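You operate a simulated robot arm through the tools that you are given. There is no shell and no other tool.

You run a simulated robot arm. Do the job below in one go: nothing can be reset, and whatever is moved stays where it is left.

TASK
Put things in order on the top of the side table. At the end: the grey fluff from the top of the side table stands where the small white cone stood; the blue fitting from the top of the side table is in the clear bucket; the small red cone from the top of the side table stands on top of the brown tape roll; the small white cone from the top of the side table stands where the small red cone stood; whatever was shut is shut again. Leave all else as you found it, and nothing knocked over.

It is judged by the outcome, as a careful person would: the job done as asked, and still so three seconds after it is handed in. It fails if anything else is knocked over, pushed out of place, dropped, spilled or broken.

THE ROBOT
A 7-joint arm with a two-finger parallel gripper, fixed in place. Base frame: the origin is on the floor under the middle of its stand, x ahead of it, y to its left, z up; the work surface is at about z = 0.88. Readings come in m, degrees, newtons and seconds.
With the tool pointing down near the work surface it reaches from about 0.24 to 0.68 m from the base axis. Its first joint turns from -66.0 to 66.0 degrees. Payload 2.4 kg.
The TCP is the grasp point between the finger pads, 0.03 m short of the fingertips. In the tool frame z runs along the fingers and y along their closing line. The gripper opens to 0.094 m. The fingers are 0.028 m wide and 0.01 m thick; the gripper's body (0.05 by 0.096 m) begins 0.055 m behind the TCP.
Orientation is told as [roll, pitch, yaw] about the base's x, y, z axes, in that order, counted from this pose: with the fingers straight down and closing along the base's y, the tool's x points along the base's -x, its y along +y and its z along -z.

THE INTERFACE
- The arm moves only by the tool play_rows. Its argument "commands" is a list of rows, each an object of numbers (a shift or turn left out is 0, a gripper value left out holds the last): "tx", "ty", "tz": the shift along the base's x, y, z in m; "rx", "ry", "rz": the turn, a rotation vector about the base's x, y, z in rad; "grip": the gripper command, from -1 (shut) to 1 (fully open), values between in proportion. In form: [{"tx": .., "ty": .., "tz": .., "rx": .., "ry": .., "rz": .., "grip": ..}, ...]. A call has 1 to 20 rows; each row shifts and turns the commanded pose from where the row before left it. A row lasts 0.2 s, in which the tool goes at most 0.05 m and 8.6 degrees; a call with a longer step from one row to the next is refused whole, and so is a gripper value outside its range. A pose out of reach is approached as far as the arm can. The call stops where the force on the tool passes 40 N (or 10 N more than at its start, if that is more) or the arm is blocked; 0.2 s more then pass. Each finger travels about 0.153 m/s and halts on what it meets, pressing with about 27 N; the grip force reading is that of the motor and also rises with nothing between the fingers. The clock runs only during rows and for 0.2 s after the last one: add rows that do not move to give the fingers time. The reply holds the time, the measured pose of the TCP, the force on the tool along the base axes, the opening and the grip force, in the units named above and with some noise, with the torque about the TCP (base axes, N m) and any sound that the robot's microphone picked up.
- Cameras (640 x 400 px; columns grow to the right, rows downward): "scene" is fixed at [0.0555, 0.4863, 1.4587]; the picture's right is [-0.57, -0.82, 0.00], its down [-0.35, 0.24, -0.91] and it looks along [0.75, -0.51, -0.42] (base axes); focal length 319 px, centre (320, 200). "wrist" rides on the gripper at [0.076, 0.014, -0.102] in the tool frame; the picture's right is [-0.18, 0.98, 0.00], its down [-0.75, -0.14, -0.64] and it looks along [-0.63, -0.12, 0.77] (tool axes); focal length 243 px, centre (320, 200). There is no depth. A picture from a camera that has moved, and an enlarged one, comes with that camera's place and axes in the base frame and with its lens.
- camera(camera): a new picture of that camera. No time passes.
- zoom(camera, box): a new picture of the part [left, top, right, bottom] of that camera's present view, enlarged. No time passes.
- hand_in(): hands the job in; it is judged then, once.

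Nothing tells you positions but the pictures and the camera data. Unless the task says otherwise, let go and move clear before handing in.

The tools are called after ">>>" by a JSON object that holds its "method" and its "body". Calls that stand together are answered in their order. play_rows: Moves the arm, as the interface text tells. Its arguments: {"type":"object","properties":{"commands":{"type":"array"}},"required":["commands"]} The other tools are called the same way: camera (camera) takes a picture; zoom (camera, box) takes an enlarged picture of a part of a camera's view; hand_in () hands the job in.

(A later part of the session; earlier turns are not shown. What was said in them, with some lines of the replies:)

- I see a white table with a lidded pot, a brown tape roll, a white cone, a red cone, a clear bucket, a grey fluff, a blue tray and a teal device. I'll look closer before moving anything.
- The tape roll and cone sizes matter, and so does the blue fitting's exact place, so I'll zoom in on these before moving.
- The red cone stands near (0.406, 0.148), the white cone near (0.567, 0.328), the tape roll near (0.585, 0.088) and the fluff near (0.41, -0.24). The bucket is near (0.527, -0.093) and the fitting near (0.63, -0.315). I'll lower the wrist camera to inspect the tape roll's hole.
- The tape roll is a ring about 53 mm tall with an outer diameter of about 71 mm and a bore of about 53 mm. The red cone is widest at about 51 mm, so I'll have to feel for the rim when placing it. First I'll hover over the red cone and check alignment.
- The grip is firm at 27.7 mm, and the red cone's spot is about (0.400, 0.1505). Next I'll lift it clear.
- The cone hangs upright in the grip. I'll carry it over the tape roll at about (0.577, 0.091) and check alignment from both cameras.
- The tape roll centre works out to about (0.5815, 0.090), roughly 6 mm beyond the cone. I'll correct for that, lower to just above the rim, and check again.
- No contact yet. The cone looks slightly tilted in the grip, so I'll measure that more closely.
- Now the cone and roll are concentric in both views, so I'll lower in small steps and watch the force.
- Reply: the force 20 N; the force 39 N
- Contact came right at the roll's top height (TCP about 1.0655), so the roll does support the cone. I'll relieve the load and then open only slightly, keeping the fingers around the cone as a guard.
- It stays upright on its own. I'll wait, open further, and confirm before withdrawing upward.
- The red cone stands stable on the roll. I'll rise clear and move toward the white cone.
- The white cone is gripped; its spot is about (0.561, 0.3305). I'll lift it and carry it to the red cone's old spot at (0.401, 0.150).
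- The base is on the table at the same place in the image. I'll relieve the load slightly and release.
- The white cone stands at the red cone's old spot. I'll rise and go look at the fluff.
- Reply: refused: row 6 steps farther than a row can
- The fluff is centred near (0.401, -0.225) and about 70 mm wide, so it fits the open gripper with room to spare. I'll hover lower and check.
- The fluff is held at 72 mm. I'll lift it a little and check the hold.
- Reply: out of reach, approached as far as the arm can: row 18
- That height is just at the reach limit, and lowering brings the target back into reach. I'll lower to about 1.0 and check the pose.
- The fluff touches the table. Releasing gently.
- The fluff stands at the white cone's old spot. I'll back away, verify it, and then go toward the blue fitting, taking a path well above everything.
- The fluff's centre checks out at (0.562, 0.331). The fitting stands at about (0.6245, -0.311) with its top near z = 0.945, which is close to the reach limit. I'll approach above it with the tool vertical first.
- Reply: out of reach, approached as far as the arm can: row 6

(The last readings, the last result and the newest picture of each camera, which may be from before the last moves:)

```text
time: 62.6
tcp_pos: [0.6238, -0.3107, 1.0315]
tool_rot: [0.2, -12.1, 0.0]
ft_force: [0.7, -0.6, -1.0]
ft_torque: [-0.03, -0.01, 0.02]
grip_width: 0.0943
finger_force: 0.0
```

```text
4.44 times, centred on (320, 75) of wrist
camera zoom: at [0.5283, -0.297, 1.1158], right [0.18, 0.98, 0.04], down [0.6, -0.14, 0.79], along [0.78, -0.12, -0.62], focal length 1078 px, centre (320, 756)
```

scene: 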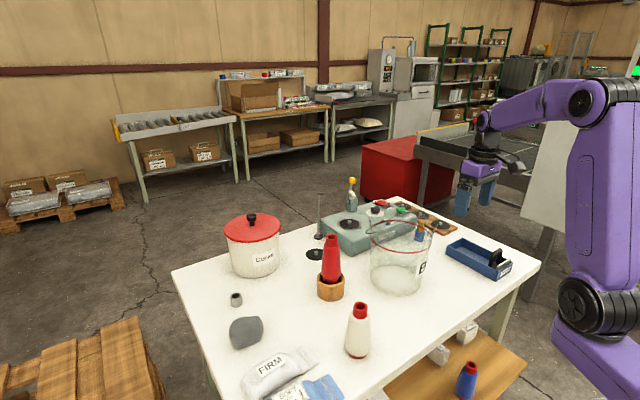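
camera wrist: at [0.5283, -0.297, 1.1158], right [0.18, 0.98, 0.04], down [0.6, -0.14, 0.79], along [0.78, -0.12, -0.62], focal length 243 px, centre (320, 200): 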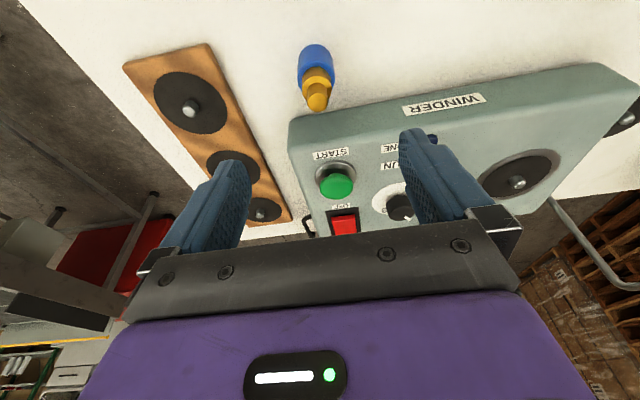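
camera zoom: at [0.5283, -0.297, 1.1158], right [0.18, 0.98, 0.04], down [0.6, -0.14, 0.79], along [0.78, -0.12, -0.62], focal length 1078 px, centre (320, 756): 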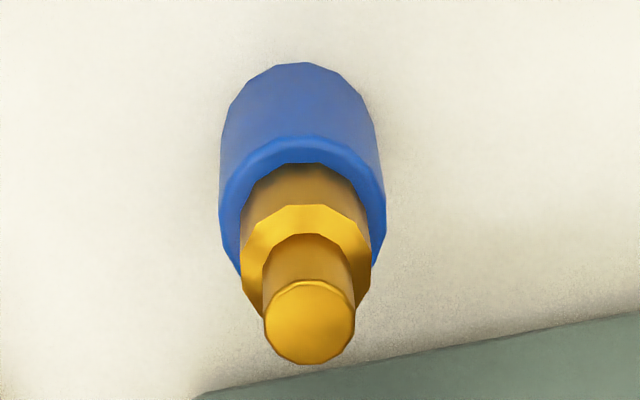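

>>> {"method": "play_rows", "body": {"commands": [{"tx": -0.002, "ty": 0.0005, "tz": -0.03, "grip": 0.7}, {"tz": -0.03}, {"tz": -0.03}, {"tz": -0.0215}, {"tx": 0}, {"tx": 0}]}}

>>> {"method": "camera", "body": {"camera": "wrist"}}

>>> {"method": "zoom", "body": {"camera": "scene", "box": [360, 170, 500, 280]}}

```text
time: 64.0
tcp_pos: [0.6217, -0.3109, 0.9203]
tool_rot: [0.1, -12.2, 0.0]
ft_force: [-0.4, 0.0, -0.2]
ft_torque: [0.03, 0.0, 0.01]
grip_width: 0.08
finger_force: 0.1
```

```text
taken
camera wrist: at [0.5259, -0.2966, 1.0044], right [0.18, 0.98, 0.04], down [0.6, -0.14, 0.79], along [0.78, -0.12, -0.62], focal length 243 px, centre (320, 200)
```

wrist: 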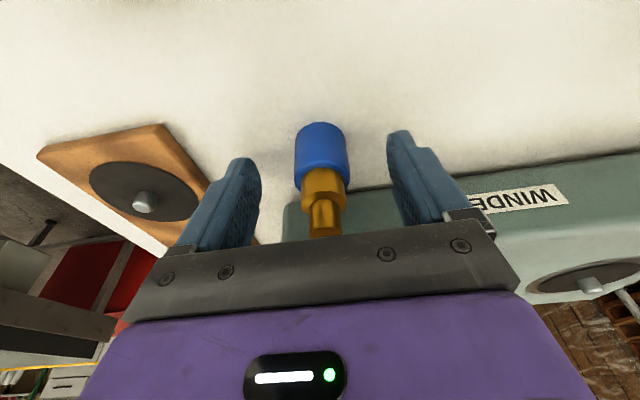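

```text
3.64 times, centred on (430, 225) of scene
camera zoom: at [0.0555, 0.4863, 1.4587], right [-0.57, -0.82, 0.0], down [-0.35, 0.24, -0.91], along [0.75, -0.51, -0.42], focal length 1161 px, centre (-80, 109)
```

zoom: 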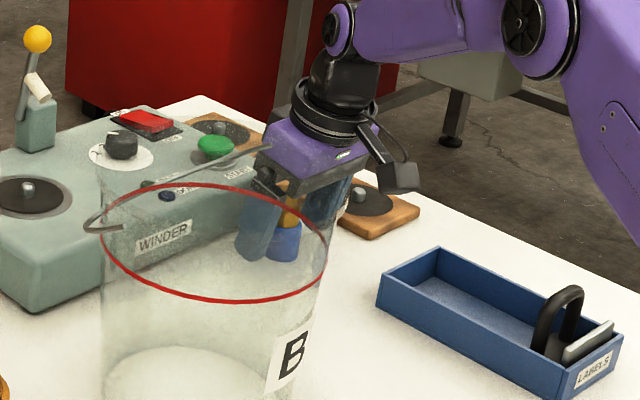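

>>> {"method": "play_rows", "body": {"commands": [{"grip": 0.4}, {"grip": 0.1}, {"grip": -0.1}, {"grip": -0.2}, {"grip": -0.3}, {"grip": -0.5}, {"grip": -0.8}, {"grip": -0.8}]}}

>>> {"method": "camera", "body": {"camera": "wrist"}}

>>> {"method": "zoom", "body": {"camera": "scene", "box": [360, 170, 500, 280]}}

```text
time: 65.8
tcp_pos: [0.6217, -0.3119, 0.9209]
tool_rot: [0.2, -12.1, 0.1]
ft_force: [-0.6, -0.3, 1.6]
ft_torque: [0.0, 0.01, 0.01]
grip_width: 0.0308
finger_force: 27.0
```

```text
taken
camera wrist: at [0.5259, -0.2966, 1.0046], right [0.18, 0.98, 0.04], down [0.6, -0.14, 0.79], along [0.78, -0.12, -0.62], focal length 243 px, centre (320, 200)
```

wrist: 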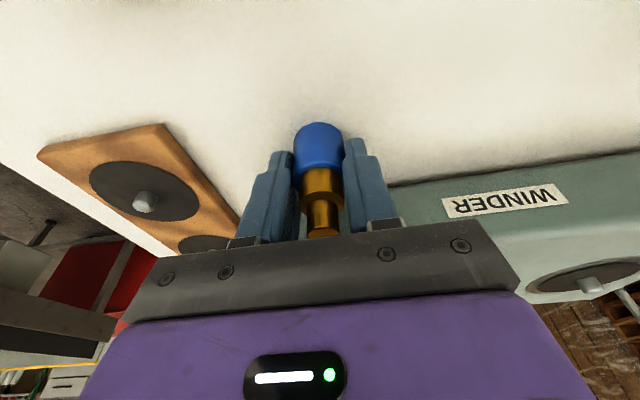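

```text
3.64 times, centred on (430, 225) of scene
camera zoom: at [0.0555, 0.4863, 1.4587], right [-0.57, -0.82, 0.0], down [-0.35, 0.24, -0.91], along [0.75, -0.51, -0.42], focal length 1161 px, centre (-80, 109)
```

zoom: 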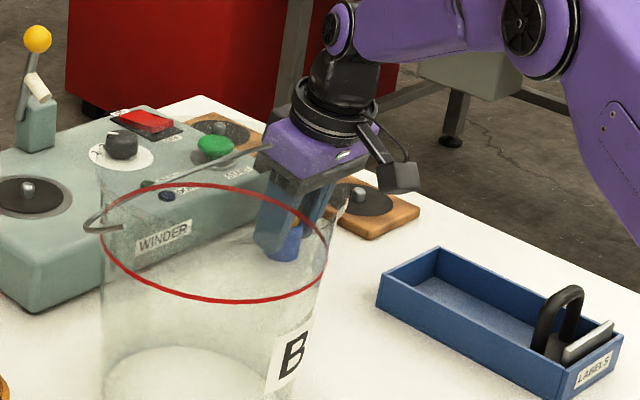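

The fitting is gripped at 31 mm. I'll lift it straight up, clear of the winder, then go back and up.

>>> {"method": "play_rows", "body": {"commands": [{"tz": 0.01, "grip": -0.8}, {"tz": 0.02}, {"tz": 0.03}, {"tz": 0.03}, {"tx": -0.03, "tz": 0.03}, {"tx": -0.035, "tz": 0.03}, {"tx": -0.04, "tz": 0.025}, {"tx": -0.04, "tz": 0.025}, {"tx": -0.04, "ty": 0.02, "tz": 0.02}, {"tx": 0}, {"tx": 0}]}}

>>> {"method": "camera", "body": {"camera": "wrist"}}

>>> {"method": "zoom", "body": {"camera": "scene", "box": [340, 120, 540, 300]}}

```text
time: 68.2
tcp_pos: [0.4363, -0.29, 1.1391]
tool_rot: [0.2, -12.1, 0.0]
ft_force: [-0.5, 0.5, -0.1]
ft_torque: [0.01, 0.0, -0.02]
grip_width: 0.0305
finger_force: 27.2
```

```text
taken
camera wrist: at [0.3406, -0.2762, 1.224], right [0.18, 0.98, 0.04], down [0.6, -0.14, 0.78], along [0.78, -0.12, -0.62], focal length 243 px, centre (320, 200)
```

wrist: 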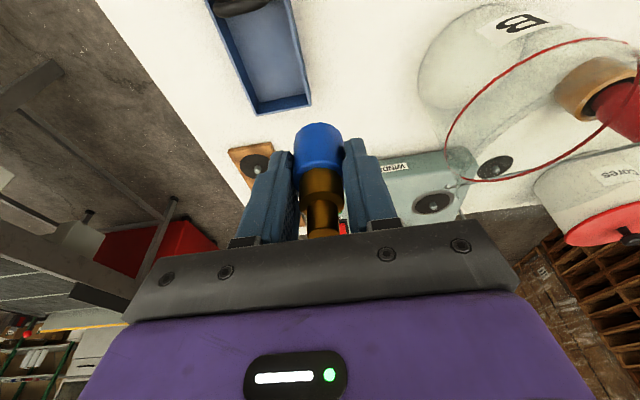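

```text
2.22 times, centred on (440, 210) of scene
camera zoom: at [0.0555, 0.4863, 1.4587], right [-0.57, -0.82, 0.0], down [-0.35, 0.24, -0.91], along [0.75, -0.51, -0.42], focal length 710 px, centre (53, 178)
```

zoom: 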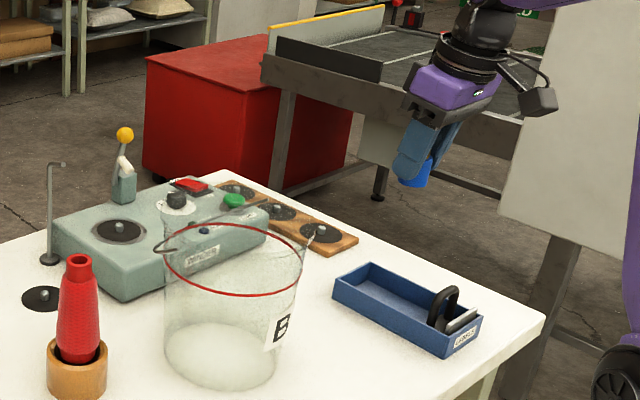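

>>> {"method": "play_rows", "body": {"commands": [{"tz": 0.03, "ry": 0.07, "grip": -0.8}, {"tz": 0.035, "ry": 0.07}, {"tz": 0.035, "ry": 0.07}, {"tx": -0.016, "ty": 0.03}, {"ty": 0.04}, {"tx": 0}, {"tx": 0}]}}

>>> {"method": "camera", "body": {"camera": "wrist"}}

>>> {"method": "zoom", "body": {"camera": "wrist", "box": [360, 60, 560, 240]}}

```text
time: 69.8
tcp_pos: [0.4214, -0.2203, 1.2386]
tool_rot: [0.1, 0.1, 0.1]
ft_force: [-0.5, -1.2, -0.1]
ft_torque: [-0.01, -0.01, 0.0]
grip_width: 0.0305
finger_force: 27.3
```

```text
taken
camera wrist: at [0.3449, -0.2056, 1.3415], right [0.18, 0.98, 0.0], down [0.75, -0.14, 0.64], along [0.63, -0.12, -0.77], focal length 243 px, centre (320, 200)
```

wrist: 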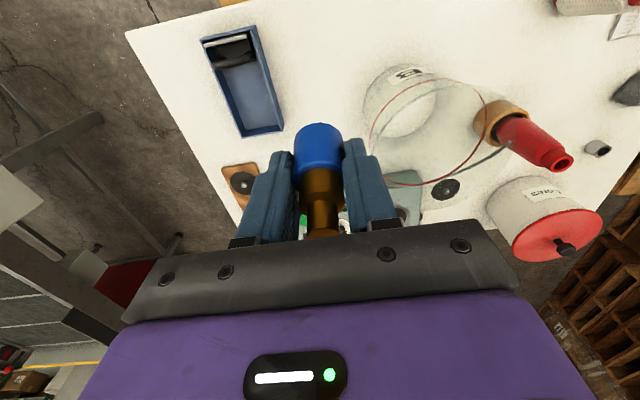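

```text
2.22 times, centred on (460, 150) of wrist
camera zoom: at [0.3449, -0.2056, 1.3415], right [0.18, 0.98, 0.0], down [0.75, -0.14, 0.64], along [0.63, -0.12, -0.77], focal length 539 px, centre (9, 311)
```

zoom: 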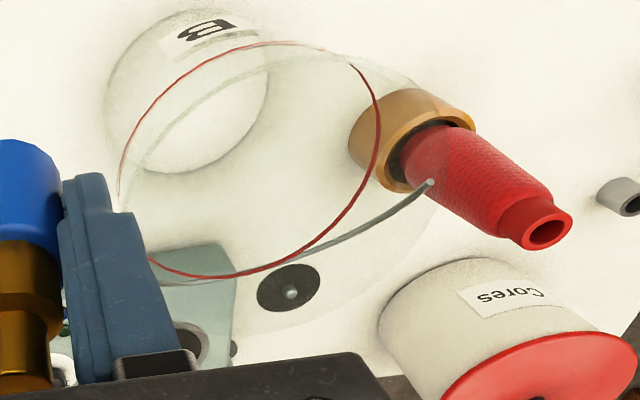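

The bucket's centre works out to about (0.515, -0.088), with its bail folded on the far side, so the opening is free. I'll look more closely at the rim height.

>>> {"method": "zoom", "body": {"camera": "scene", "box": [360, 195, 450, 265]}}

>>> {"method": "zoom", "body": {"camera": "wrist", "box": [360, 50, 520, 200]}}

```text
5.71 times, centred on (405, 230) of scene
camera zoom: at [0.0555, 0.4863, 1.4587], right [-0.57, -0.82, 0.0], down [-0.35, 0.24, -0.91], along [0.75, -0.51, -0.42], focal length 1825 px, centre (-166, 29)
```

zoom: 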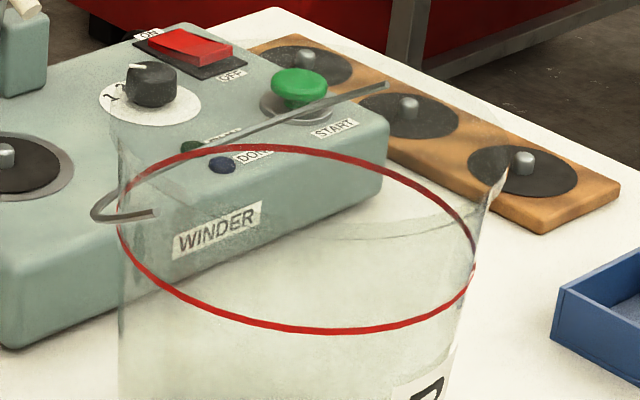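

```text
2.67 times, centred on (440, 125) of wrist
camera zoom: at [0.3449, -0.2056, 1.3415], right [0.18, 0.98, 0.0], down [0.75, -0.14, 0.64], along [0.63, -0.12, -0.77], focal length 647 px, centre (0, 400)
```

zoom: 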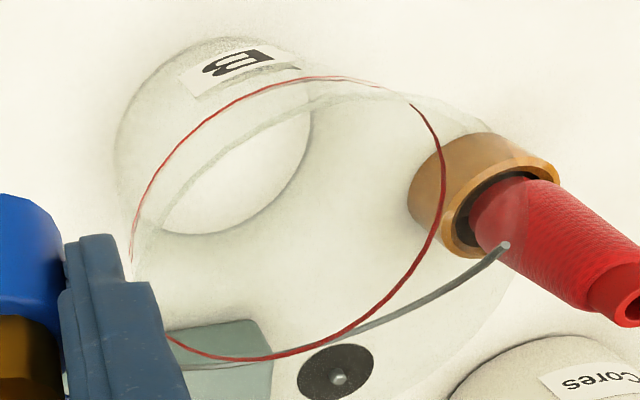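

The bucket's rim is near z = 1.085, so the camera box limits how deep I can go with this low grip. I'll set the fitting down upright on the clear spot where the fluff was, then regrip it higher on the brass so it can be lowered farther into the bucket.

>>> {"method": "play_rows", "body": {"commands": [{"ry": -0.07, "tx": -0.008, "tz": -0.03, "grip": -0.8}, {"ry": -0.07, "tx": -0.008, "tz": -0.04}, {"ry": -0.07, "tz": -0.045}, {"tz": -0.045}, {"tz": -0.045}, {"tz": -0.045}, {"tz": -0.035}, {"tz": -0.02}, {"tx": 0}, {"tx": 0}]}}

>>> {"method": "zoom", "body": {"camera": "scene", "box": [400, 190, 540, 310]}}

>>> {"method": "camera", "body": {"camera": "wrist"}}

```text
time: 72.0
tcp_pos: [0.4049, -0.2205, 0.935]
tool_rot: [0.1, -12.1, 0.0]
ft_force: [-0.4, -0.6, -1.6]
ft_torque: [-0.01, -0.02, -0.01]
grip_width: 0.0303
finger_force: 26.8
```

```text
3.33 times, centred on (470, 250) of scene
camera zoom: at [0.0555, 0.4863, 1.4587], right [-0.57, -0.82, 0.0], down [-0.35, 0.24, -0.91], along [0.75, -0.51, -0.42], focal length 1064 px, centre (-180, 33)
```

zoom: 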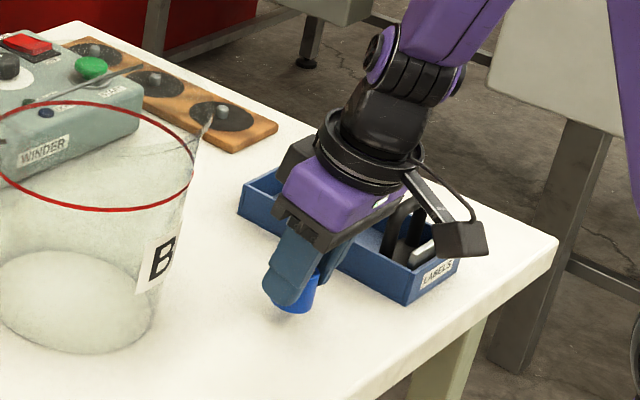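

```text
taken
camera wrist: at [0.3093, -0.2064, 1.0189], right [0.18, 0.98, 0.04], down [0.6, -0.14, 0.79], along [0.78, -0.12, -0.62], focal length 243 px, centre (320, 200)
```

wrist: 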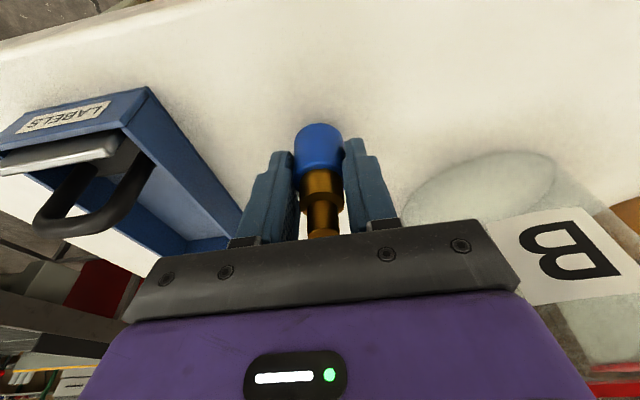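

>>> {"method": "play_rows", "body": {"commands": [{"tz": -0.006}, {"tz": -0.004}, {"tx": 0}]}}

>>> {"method": "play_rows", "body": {"commands": [{"tz": -0.0015}, {"tx": 0}]}}

>>> {"method": "play_rows", "body": {"commands": [{"tz": -0.001}, {"tx": 0}]}}

>>> {"method": "play_rows", "body": {"commands": [{"tz": -0.001}, {"tx": 0}]}}

```text
time: 72.8
tcp_pos: [0.4057, -0.2199, 0.9237]
tool_rot: [0.1, -12.1, 0.0]
ft_force: [0.4, 0.4, -0.2]
ft_torque: [0.01, 0.05, 0.01]
grip_width: 0.0306
finger_force: 26.8
```

```text
time: 73.4
tcp_pos: [0.4042, -0.2207, 0.9238]
tool_rot: [0.1, -12.0, -0.1]
ft_force: [0.0, -0.1, -1.5]
ft_torque: [-0.04, 0.01, 0.01]
grip_width: 0.0303
finger_force: 26.8
```

```text
time: 74.0
tcp_pos: [0.4055, -0.2205, 0.9226]
tool_rot: [0.0, -12.1, 0.0]
ft_force: [0.1, 0.4, 0.0]
ft_torque: [-0.01, -0.01, 0.05]
grip_width: 0.0302
finger_force: 27.0
```

```text
time: 74.6
tcp_pos: [0.4054, -0.221, 0.9215]
tool_rot: [0.0, -12.1, 0.0]
ft_force: [0.3, 0.5, -1.4]
ft_torque: [0.01, -0.02, 0.02]
grip_width: 0.0304
finger_force: 27.2
```

>>> {"method": "play_rows", "body": {"commands": [{"tz": -0.001}, {"tx": 0}]}}

>>> {"method": "play_rows", "body": {"commands": [{"tz": -0.0007}, {"tx": 0}]}}

```text
time: 75.2
tcp_pos: [0.4049, -0.2213, 0.9215]
tool_rot: [0.1, -12.1, 0.0]
ft_force: [-0.3, -0.4, 0.7]
ft_torque: [-0.02, 0.04, -0.01]
grip_width: 0.0303
finger_force: 27.3
```

```text
time: 75.8
tcp_pos: [0.4054, -0.221, 0.9206]
tool_rot: [0.1, -12.1, 0.1]
ft_force: [-1.6, -0.3, 11.5]
ft_torque: [-0.02, 0.05, -0.05]
grip_width: 0.0305
finger_force: 26.9
```

Contact with the table. I'll release slowly and raise straight up.

>>> {"method": "play_rows", "body": {"commands": [{"tz": 0.0005, "grip": -0.5}, {"grip": -0.35}, {"grip": -0.28}, {"grip": -0.2}, {"grip": 0.0}, {"grip": 0.3}, {"grip": 0.3}]}}

>>> {"method": "camera", "body": {"camera": "wrist"}}

>>> {"method": "zoom", "body": {"camera": "scene", "box": [400, 190, 540, 310]}}

```text
time: 77.4
tcp_pos: [0.4044, -0.2215, 0.9201]
tool_rot: [0.0, -12.1, 0.0]
ft_force: [-0.4, -0.1, 0.6]
ft_torque: [0.02, -0.02, 0.0]
grip_width: 0.0615
finger_force: 0.1
```

```text
taken
camera wrist: at [0.3091, -0.2065, 1.0046], right [0.18, 0.98, 0.04], down [0.6, -0.14, 0.79], along [0.78, -0.12, -0.62], focal length 243 px, centre (320, 200)
```

wrist: 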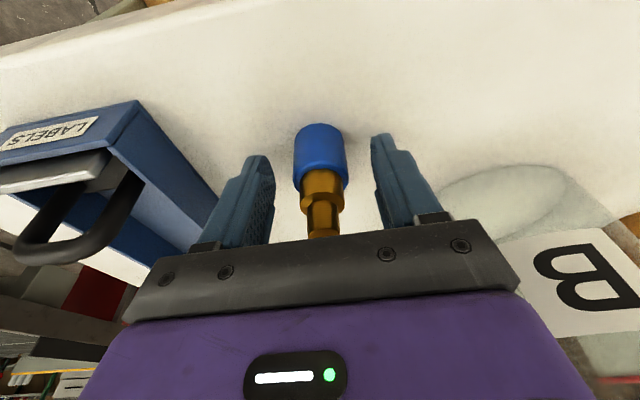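

```text
3.33 times, centred on (470, 250) of scene
camera zoom: at [0.0555, 0.4863, 1.4587], right [-0.57, -0.82, 0.0], down [-0.35, 0.24, -0.91], along [0.75, -0.51, -0.42], focal length 1064 px, centre (-180, 33)
```

zoom: 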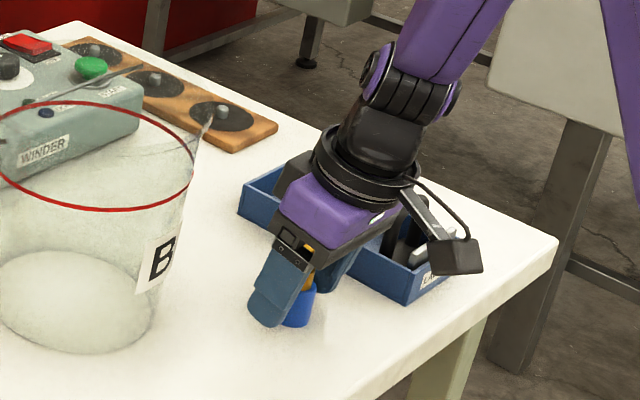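

>>> {"method": "play_rows", "body": {"commands": [{"tz": 0.02, "grip": 0.3}, {"tz": 0.03}, {"tz": 0.03}, {"tz": 0.01, "ry": 0.07}, {"ry": 0.07}, {"ry": 0.07}, {"tx": 0}, {"tx": 0}]}}

>>> {"method": "zoom", "body": {"camera": "wrist", "box": [260, 60, 380, 210]}}

>>> {"method": "zoom", "body": {"camera": "scene", "box": [400, 190, 540, 310]}}

```text
time: 79.2
tcp_pos: [0.4061, -0.2215, 1.011]
tool_rot: [0.1, 0.1, 0.0]
ft_force: [-0.4, 0.8, -0.4]
ft_torque: [-0.02, -0.05, -0.01]
grip_width: 0.0613
finger_force: 0.1
```

```text
2.67 times, centred on (320, 135) of wrist
camera zoom: at [0.3288, -0.2067, 1.1129], right [0.18, 0.98, 0.0], down [0.75, -0.14, 0.64], along [0.63, -0.12, -0.77], focal length 647 px, centre (320, 373)
```

zoom: 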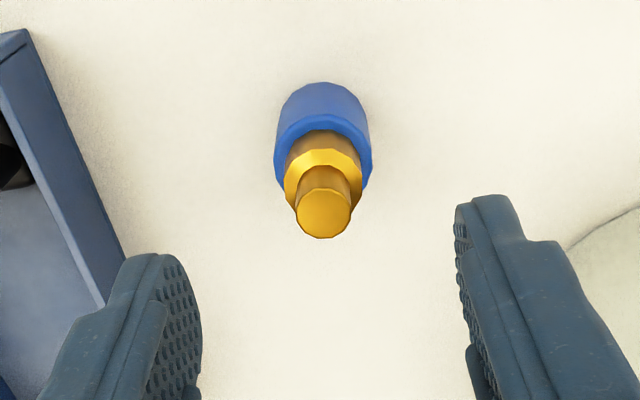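

```text
3.33 times, centred on (470, 250) of scene
camera zoom: at [0.0555, 0.4863, 1.4587], right [-0.57, -0.82, 0.0], down [-0.35, 0.24, -0.91], along [0.75, -0.51, -0.42], focal length 1064 px, centre (-180, 33)
```

zoom: 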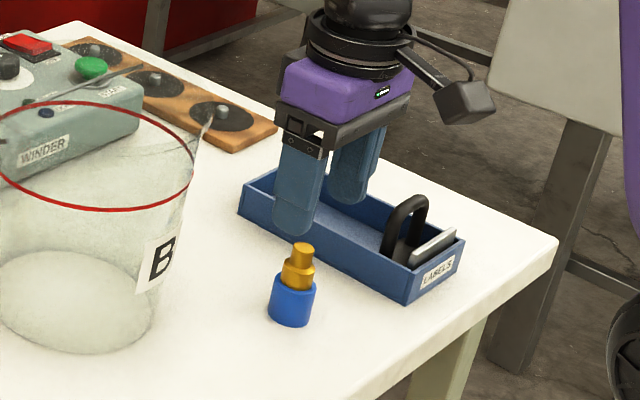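

>>> {"method": "zoom", "body": {"camera": "scene", "box": [450, 255, 480, 295]}}

```text
10.00 times, centred on (465, 275) of scene
camera zoom: at [0.0555, 0.4863, 1.4587], right [-0.57, -0.82, 0.0], down [-0.35, 0.24, -0.91], along [0.75, -0.51, -0.42], focal length 3193 px, centre (-1130, -550)
```

zoom: 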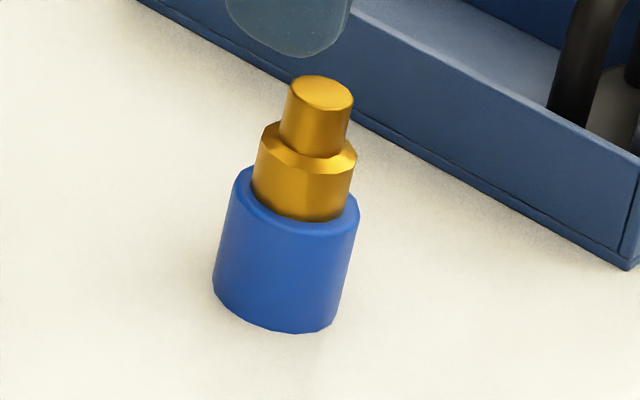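

>>> {"method": "play_rows", "body": {"commands": [{"tx": 0.0035, "ty": 0.001, "tz": -0.025, "grip": 0.3}, {"tz": -0.025}, {"tz": -0.0145}, {"tx": 0}, {"grip": 0.0}, {"grip": -0.2}, {"grip": -0.2}]}}

>>> {"method": "camera", "body": {"camera": "wrist"}}

>>> {"method": "zoom", "body": {"camera": "scene", "box": [435, 225, 505, 300]}}

```text
time: 80.8
tcp_pos: [0.4088, -0.2197, 0.9465]
tool_rot: [0.1, -0.1, 0.0]
ft_force: [-1.5, 0.0, 0.3]
ft_torque: [-0.01, 0.01, -0.03]
grip_width: 0.0377
finger_force: 0.0
```

```text
taken
camera wrist: at [0.3318, -0.2055, 1.0482], right [0.18, 0.98, 0.0], down [0.75, -0.14, 0.64], along [0.63, -0.12, -0.77], focal length 243 px, centre (320, 200)
```

wrist: 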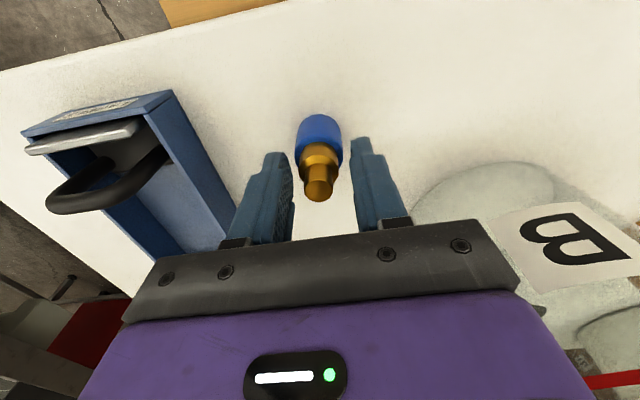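

```text
5.33 times, centred on (470, 262) of scene
camera zoom: at [0.0555, 0.4863, 1.4587], right [-0.57, -0.82, 0.0], down [-0.35, 0.24, -0.91], along [0.75, -0.51, -0.42], focal length 1703 px, centre (-480, -133)
```

zoom: 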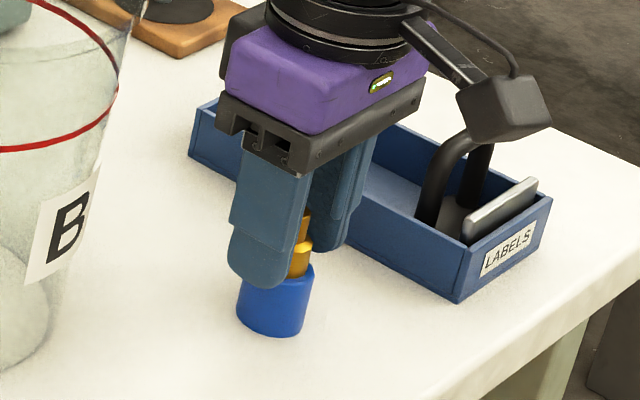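

>>> {"method": "play_rows", "body": {"commands": [{"grip": -0.3}, {"grip": -0.4}, {"grip": -0.5}, {"grip": -0.7}, {"grip": -0.9}, {"grip": -0.9}]}}

>>> {"method": "play_rows", "body": {"commands": [{"tz": 0.005, "grip": -0.9}, {"tz": 0.015}, {"tz": 0.03}, {"tx": 0}]}}

>>> {"method": "zoom", "body": {"camera": "scene", "box": [435, 215, 505, 300]}}

>>> {"method": "camera", "body": {"camera": "wrist"}}

```text
time: 82.2
tcp_pos: [0.4083, -0.2199, 0.9464]
tool_rot: [0.1, 0.0, 0.0]
ft_force: [-1.1, 0.8, 0.7]
ft_torque: [0.06, -0.02, 0.01]
grip_width: 0.0206
finger_force: 27.6
```

```text
time: 83.2
tcp_pos: [0.4088, -0.2211, 0.9956]
tool_rot: [0.1, 0.0, 0.0]
ft_force: [0.7, 0.2, -0.5]
ft_torque: [-0.02, -0.02, 0.01]
grip_width: 0.0202
finger_force: 26.9
```

```text
4.71 times, centred on (470, 258) of scene
camera zoom: at [0.0555, 0.4863, 1.4587], right [-0.57, -0.82, 0.0], down [-0.35, 0.24, -0.91], along [0.75, -0.51, -0.42], focal length 1503 px, centre (-386, -71)
```

zoom: 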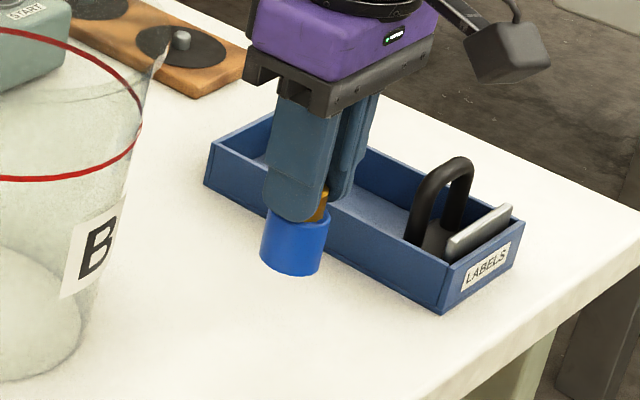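

```text
taken
camera wrist: at [0.3323, -0.2054, 1.0981], right [0.18, 0.98, 0.0], down [0.75, -0.14, 0.64], along [0.63, -0.12, -0.77], focal length 243 px, centre (320, 200)
```

wrist: 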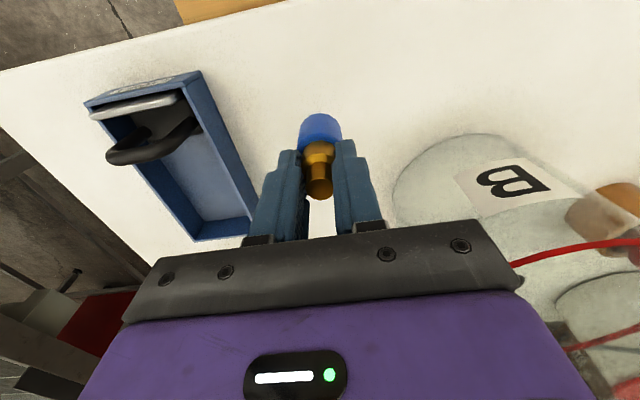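

The fitting hangs upright from the brass part. I'll lift well above the rim, lean the tool slightly so the camera box clears, and move over the bucket.

>>> {"method": "play_rows", "body": {"commands": [{"tz": 0.04, "grip": -0.9}, {"tz": 0.045}, {"tz": 0.045}, {"tz": 0.045}, {"tz": 0.03, "ry": 0.05}, {"ry": 0.06}, {"ry": 0.05}, {"tx": 0.028, "ty": 0.033}, {"tx": 0.028, "ty": 0.033}, {"tx": 0.028, "ty": 0.033}, {"tx": 0.029, "ty": 0.0325}, {"tx": 0}, {"tx": 0}]}}

>>> {"method": "camera", "body": {"camera": "wrist"}}

>>> {"method": "zoom", "body": {"camera": "scene", "box": [330, 120, 490, 310]}}

```text
time: 86.0
tcp_pos: [0.521, -0.0902, 1.2014]
tool_rot: [0.1, 9.1, 0.1]
ft_force: [0.7, -0.4, -1.3]
ft_torque: [0.0, -0.01, -0.02]
grip_width: 0.0185
finger_force: 26.7
```

```text
taken
camera wrist: at [0.4618, -0.0757, 1.3146], right [0.18, 0.98, -0.03], down [0.85, -0.14, 0.51], along [0.5, -0.12, -0.86], focal length 243 px, centre (320, 200)
```

wrist: 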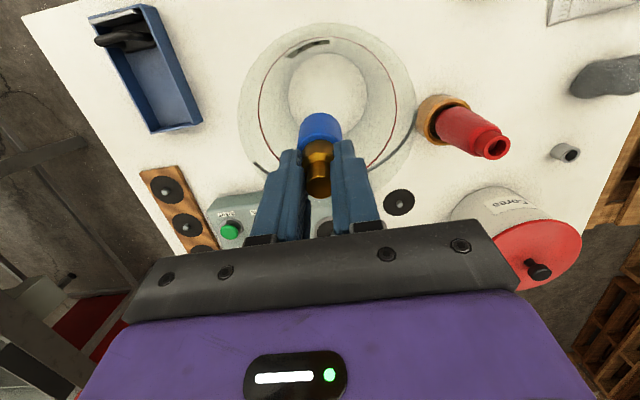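

```text
2.11 times, centred on (410, 215) of scene
camera zoom: at [0.0555, 0.4863, 1.4587], right [-0.57, -0.82, 0.0], down [-0.35, 0.24, -0.91], along [0.75, -0.51, -0.42], focal length 672 px, centre (130, 168)
```

zoom: 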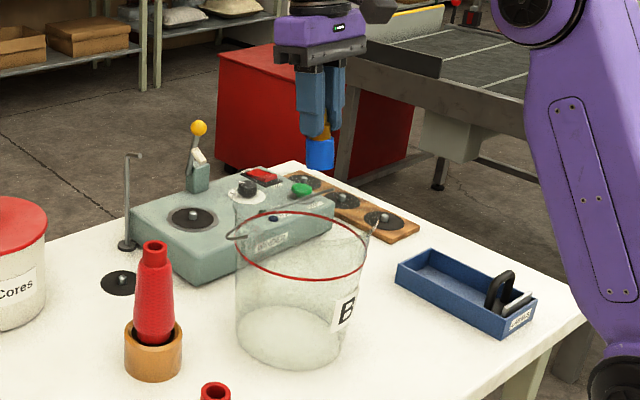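

>>> {"method": "zoom", "body": {"camera": "wrist", "box": [230, 10, 430, 210]}}

>>> {"method": "zoom", "body": {"camera": "scene", "box": [385, 140, 435, 205]}}

```text
2.00 times, centred on (330, 110) of wrist
camera zoom: at [0.4618, -0.0757, 1.3146], right [0.18, 0.98, -0.03], down [0.85, -0.14, 0.51], along [0.5, -0.12, -0.86], focal length 485 px, centre (300, 380)
```

zoom: 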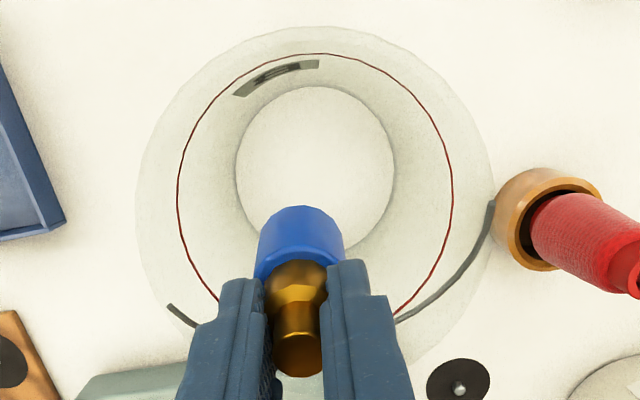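

```text
6.15 times, centred on (410, 172) of scene
camera zoom: at [0.0555, 0.4863, 1.4587], right [-0.57, -0.82, 0.0], down [-0.35, 0.24, -0.91], along [0.75, -0.51, -0.42], focal length 1965 px, centre (-234, 369)
```

zoom: 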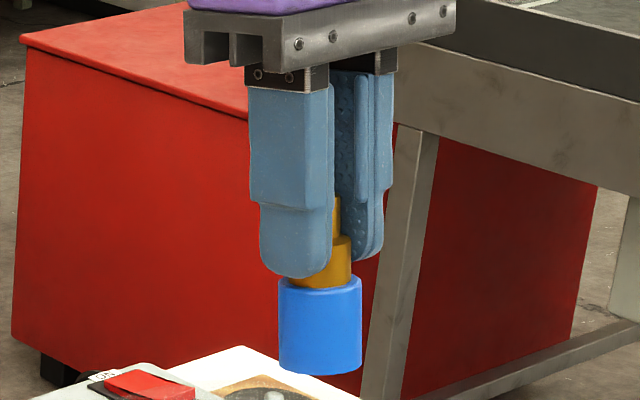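

From above, the opening is clear and centred at about (0.520, -0.087), with the bail folded outside the far rim. I'll descend to just above the rim with the body, check, then go to the release height.

>>> {"method": "play_rows", "body": {"commands": [{"tx": 0.003, "ty": 0.002, "tz": -0.04, "grip": -1}, {"tz": -0.04}, {"tz": -0.04}, {"tz": -0.03}, {"tz": -0.015}, {"tx": 0}]}}

>>> {"method": "zoom", "body": {"camera": "scene", "box": [330, 140, 490, 310]}}

>>> {"method": "camera", "body": {"camera": "wrist"}}

```text
time: 87.4
tcp_pos: [0.5236, -0.0871, 1.0369]
tool_rot: [-0.1, 9.1, 0.1]
ft_force: [0.1, 0.1, -0.3]
ft_torque: [0.02, 0.01, 0.02]
grip_width: 0.0184
finger_force: 26.7
```

```text
2.35 times, centred on (410, 225) of scene
camera zoom: at [0.0555, 0.4863, 1.4587], right [-0.57, -0.82, 0.0], down [-0.35, 0.24, -0.91], along [0.75, -0.51, -0.42], focal length 751 px, centre (108, 141)
```

zoom: 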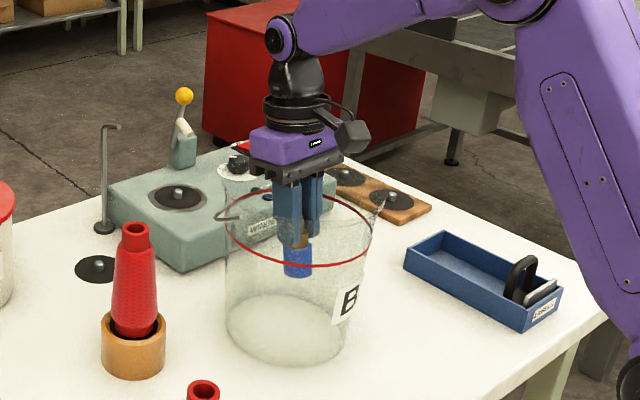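

```text
taken
camera wrist: at [0.4652, -0.0724, 1.1488], right [0.18, 0.98, -0.03], down [0.85, -0.14, 0.51], along [0.5, -0.12, -0.86], focal length 243 px, centre (320, 200)
```

wrist: 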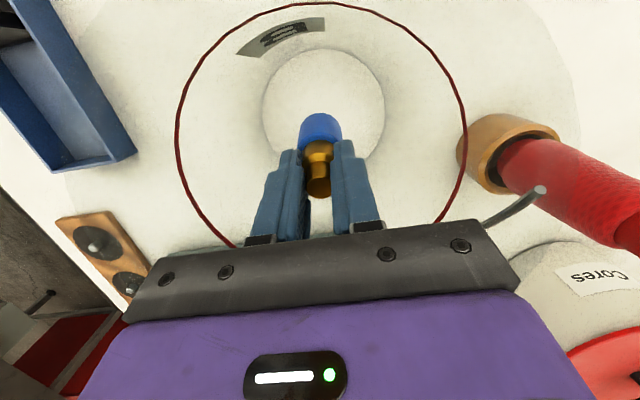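

>>> {"method": "play_rows", "body": {"commands": [{"tx": 0.004, "tz": -0.015, "grip": -1}, {"tz": -0.015}, {"tx": 0}]}}

>>> {"method": "zoom", "body": {"camera": "scene", "box": [360, 160, 460, 300]}}

>>> {"method": "camera", "body": {"camera": "wrist"}}

```text
time: 88.2
tcp_pos: [0.5286, -0.086, 1.0071]
tool_rot: [0.0, 9.2, 0.0]
ft_force: [-0.6, -0.8, -0.2]
ft_torque: [-0.01, 0.0, 0.01]
grip_width: 0.0186
finger_force: 26.2
```

```text
2.86 times, centred on (410, 230) of scene
camera zoom: at [0.0555, 0.4863, 1.4587], right [-0.57, -0.82, 0.0], down [-0.35, 0.24, -0.91], along [0.75, -0.51, -0.42], focal length 912 px, centre (63, 114)
```

zoom: 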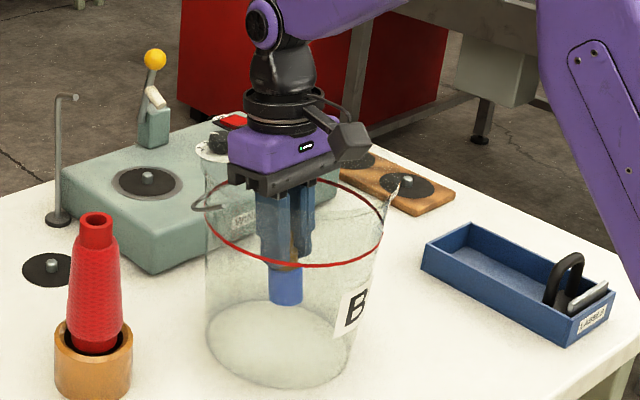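

```text
taken
camera wrist: at [0.4692, -0.0714, 1.1187], right [0.18, 0.98, -0.03], down [0.85, -0.14, 0.51], along [0.5, -0.12, -0.86], focal length 243 px, centre (320, 200)
```

wrist: 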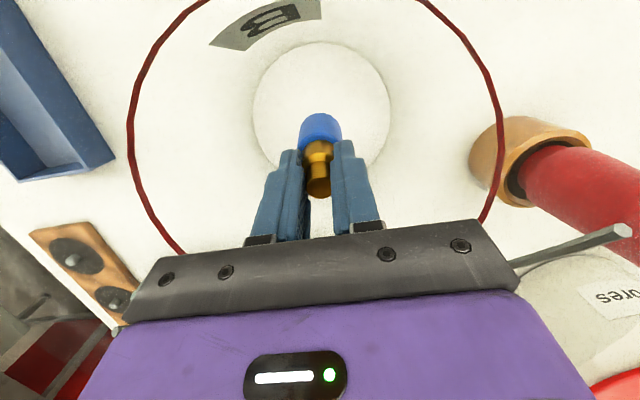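

>>> {"method": "play_rows", "body": {"commands": [{"tz": -0.01, "grip": -1}, {"tz": -0.006}, {"tx": 0}]}}

>>> {"method": "zoom", "body": {"camera": "scene", "box": [370, 170, 450, 300]}}

>>> {"method": "camera", "body": {"camera": "wrist"}}

```text
time: 89.0
tcp_pos: [0.5292, -0.0869, 0.989]
tool_rot: [0.1, 9.1, -0.1]
ft_force: [-0.1, 0.5, -0.2]
ft_torque: [0.02, 0.02, 0.0]
grip_width: 0.0187
finger_force: 26.9
```

```text
3.08 times, centred on (410, 235) of scene
camera zoom: at [0.0555, 0.4863, 1.4587], right [-0.57, -0.82, 0.0], down [-0.35, 0.24, -0.91], along [0.75, -0.51, -0.42], focal length 983 px, centre (43, 92)
```

zoom: 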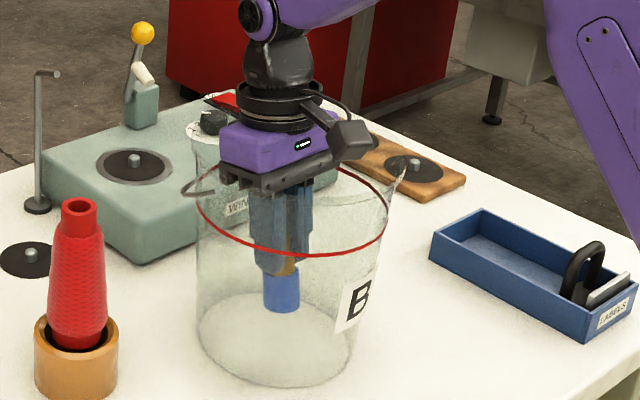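

```text
taken
camera wrist: at [0.4697, -0.0721, 1.1028], right [0.18, 0.98, -0.03], down [0.85, -0.14, 0.51], along [0.5, -0.12, -0.86], focal length 243 px, centre (320, 200)
```

wrist: 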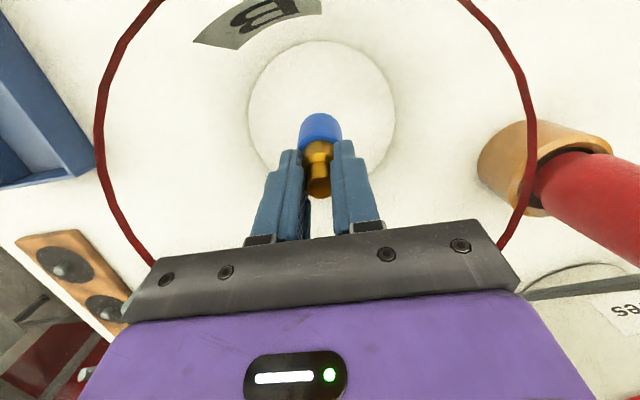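

>>> {"method": "play_rows", "body": {"commands": [{"tz": -0.005, "grip": -1}, {"tz": -0.005}, {"tx": 0}]}}

>>> {"method": "zoom", "body": {"camera": "scene", "box": [370, 190, 450, 300]}}

```text
time: 89.8
tcp_pos: [0.5289, -0.0866, 0.9806]
tool_rot: [0.0, 9.1, 0.0]
ft_force: [-1.0, -0.9, -0.5]
ft_torque: [-0.03, 0.03, 0.01]
grip_width: 0.0184
finger_force: 27.3
```

```text
3.64 times, centred on (410, 245) of scene
camera zoom: at [0.0555, 0.4863, 1.4587], right [-0.57, -0.82, 0.0], down [-0.35, 0.24, -0.91], along [0.75, -0.51, -0.42], focal length 1161 px, centre (-7, 36)
```

zoom: 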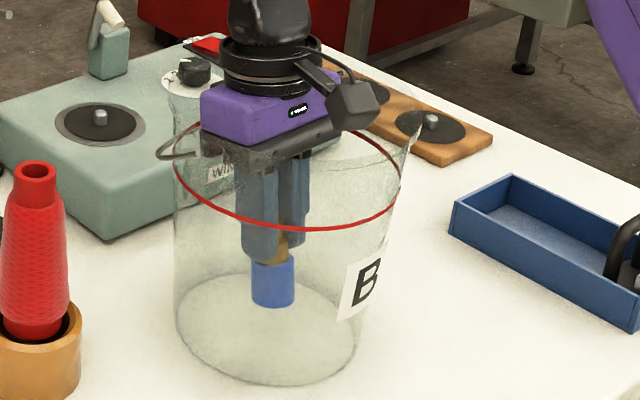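

Nothing touches and the fitting hangs about 2 cm above the bucket floor. I'll let go here.

>>> {"method": "play_rows", "body": {"commands": [{"grip": -0.4}, {"grip": -0.1}, {"grip": 0.0}, {"grip": 0.0}, {"grip": 0.0}]}}

>>> {"method": "zoom", "body": {"camera": "scene", "box": [370, 190, 450, 300]}}

>>> {"method": "camera", "body": {"camera": "wrist"}}

```text
time: 91.0
tcp_pos: [0.5279, -0.0864, 0.9799]
tool_rot: [0.0, 9.0, 0.0]
ft_force: [-0.2, 0.5, 0.1]
ft_torque: [-0.02, 0.03, 0.05]
grip_width: 0.047
finger_force: 0.1
```

```text
3.64 times, centred on (410, 245) of scene
camera zoom: at [0.0555, 0.4863, 1.4587], right [-0.57, -0.82, 0.0], down [-0.35, 0.24, -0.91], along [0.75, -0.51, -0.42], focal length 1161 px, centre (-7, 36)
```

zoom: 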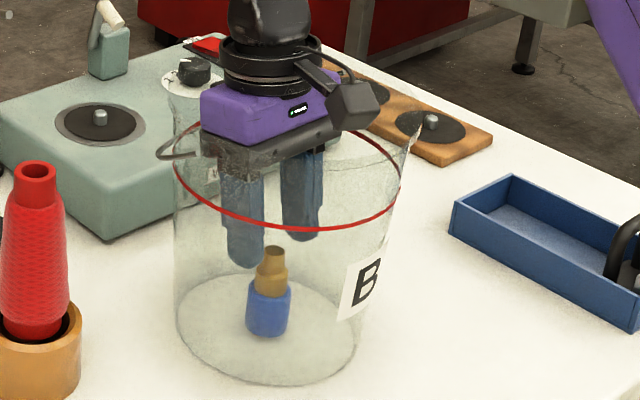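

```text
taken
camera wrist: at [0.4695, -0.0718, 1.0931], right [0.18, 0.98, -0.03], down [0.85, -0.14, 0.51], along [0.5, -0.12, -0.86], focal length 243 px, centre (320, 200)
```

wrist: 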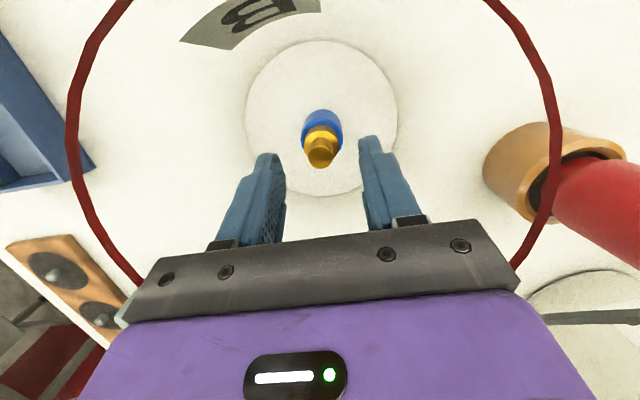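

The fitting stands upright in the bucket. I'll rise straight out and back away to a clear pose.

>>> {"method": "play_rows", "body": {"commands": [{"tz": 0.015, "grip": 0.0}, {"tz": 0.03}, {"tz": 0.04}, {"tz": 0.045}, {"tz": 0.045}, {"tz": 0.045}, {"tz": 0.03, "ry": -0.06}, {"tx": -0.03, "ry": -0.05}, {"tx": -0.04, "ry": -0.05}, {"tx": -0.04, "ty": 0.02}, {"ty": 0.04, "tz": 0.02}, {"ty": 0.04, "tz": 0.02}, {"ty": 0.04}, {"tx": 0}, {"tx": 0}]}}

>>> {"method": "camera", "body": {"camera": "scene"}}

>>> {"method": "camera", "body": {"camera": "wrist"}}

```text
time: 94.2
tcp_pos: [0.4176, 0.0536, 1.2682]
tool_rot: [0.2, 0.0, 0.0]
ft_force: [-1.3, 0.2, 0.1]
ft_torque: [0.02, 0.0, -0.04]
grip_width: 0.0468
finger_force: 0.0
```

```text
taken
```

scene: 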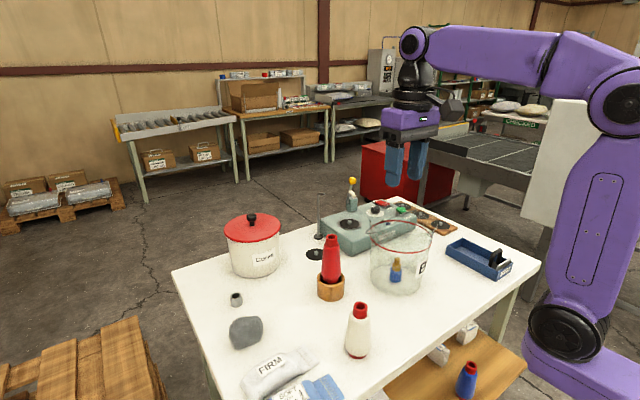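

```text
taken
camera wrist: at [0.3414, 0.0683, 1.3717], right [0.18, 0.98, 0.0], down [0.75, -0.14, 0.64], along [0.63, -0.12, -0.77], focal length 243 px, centre (320, 200)
```

wrist: 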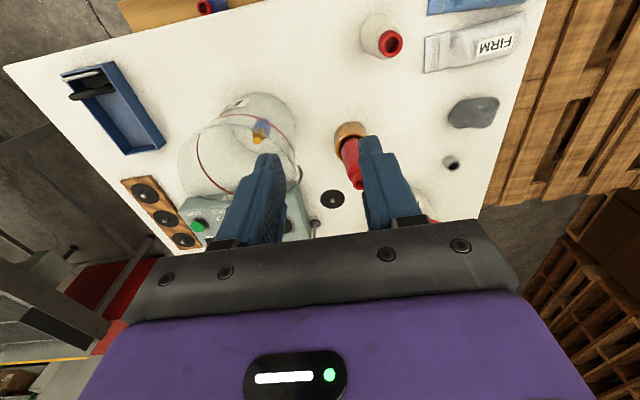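

>>> {"method": "zoom", "body": {"camera": "scene", "box": [300, 250, 400, 370]}}

>>> {"method": "zoom", "body": {"camera": "scene", "box": [300, 170, 540, 320]}}

>>> {"method": "zoom", "body": {"camera": "scene", "box": [180, 200, 420, 400]}}

```text
3.33 times, centred on (350, 310) of scene
camera zoom: at [0.0555, 0.4863, 1.4587], right [-0.57, -0.82, 0.0], down [-0.35, 0.24, -0.91], along [0.75, -0.51, -0.42], focal length 1064 px, centre (220, -167)
```

zoom: 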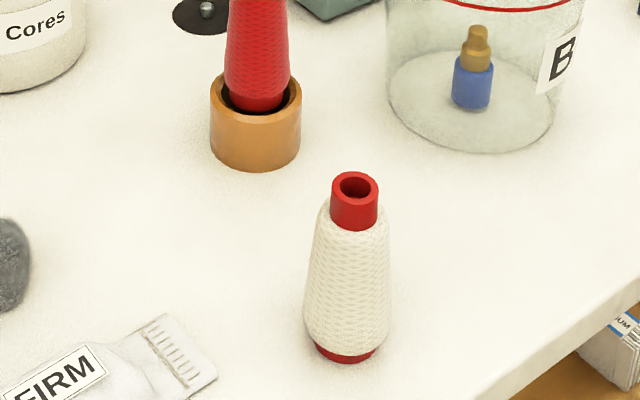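

```text
2.67 times, centred on (420, 245) of scene
camera zoom: at [0.0555, 0.4863, 1.4587], right [-0.57, -0.82, 0.0], down [-0.35, 0.24, -0.91], along [0.75, -0.51, -0.42], focal length 852 px, centre (53, 80)
```

zoom: 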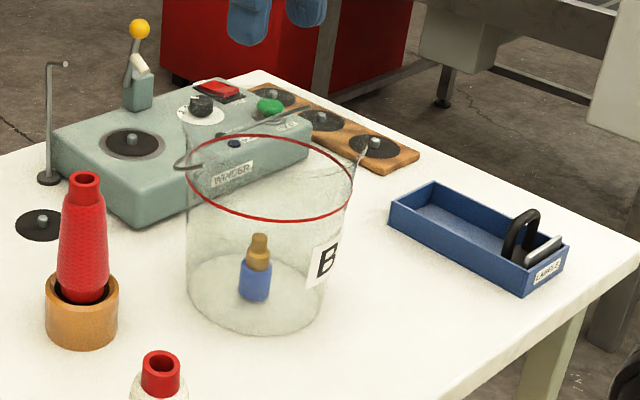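

```text
2.00 times, centred on (300, 300) of scene
camera zoom: at [0.0555, 0.4863, 1.4587], right [-0.57, -0.82, 0.0], down [-0.35, 0.24, -0.91], along [0.75, -0.51, -0.42], focal length 639 px, centre (360, 0)
```

zoom: 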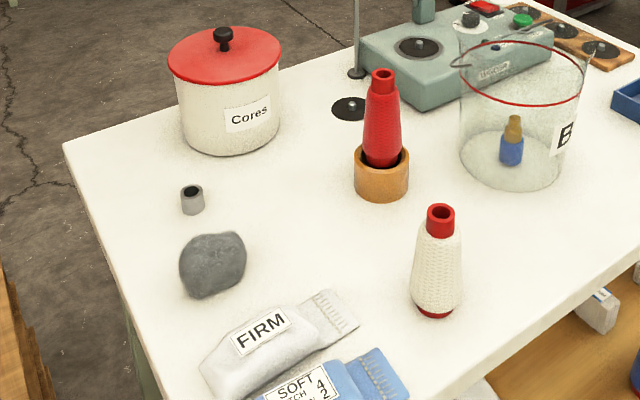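

Everything matches the task. The red cone stands on the tape roll, and the white cone stands exactly where the red cone stood. The fluff is where the white cone stood, and the fitting is in the bucket. The pot stayed shut and nothing else moved, so I'm handing in.

>>> {"method": "hand_in", "body": {}}

```text
The job is handed in.
```

I've handed the job in. The last camera views, taken just before, show everything where you asked:

- **Red cone:** it stands upright on the brown tape roll. It held steady after I let go and moved the arm away.
- **White cone:** it stands on the red cone's old spot. Its base lines up with where the red cone's base was in the first picture.
- **Grey fluff:** it rests where the white cone stood, with its centre within a few millimetres of that spot.
- **Blue fitting:** it stands upright inside the clear bucket. I let it go about 2 cm above the bucket floor. Before that I set it down once on the clear spot where the fluff had been, to get a higher grip on it.
- **Everything else:** the "Cores" pot stayed shut throughout, and I saw nothing knocked over or moved. The arm is clear of the table with the gripper empty.
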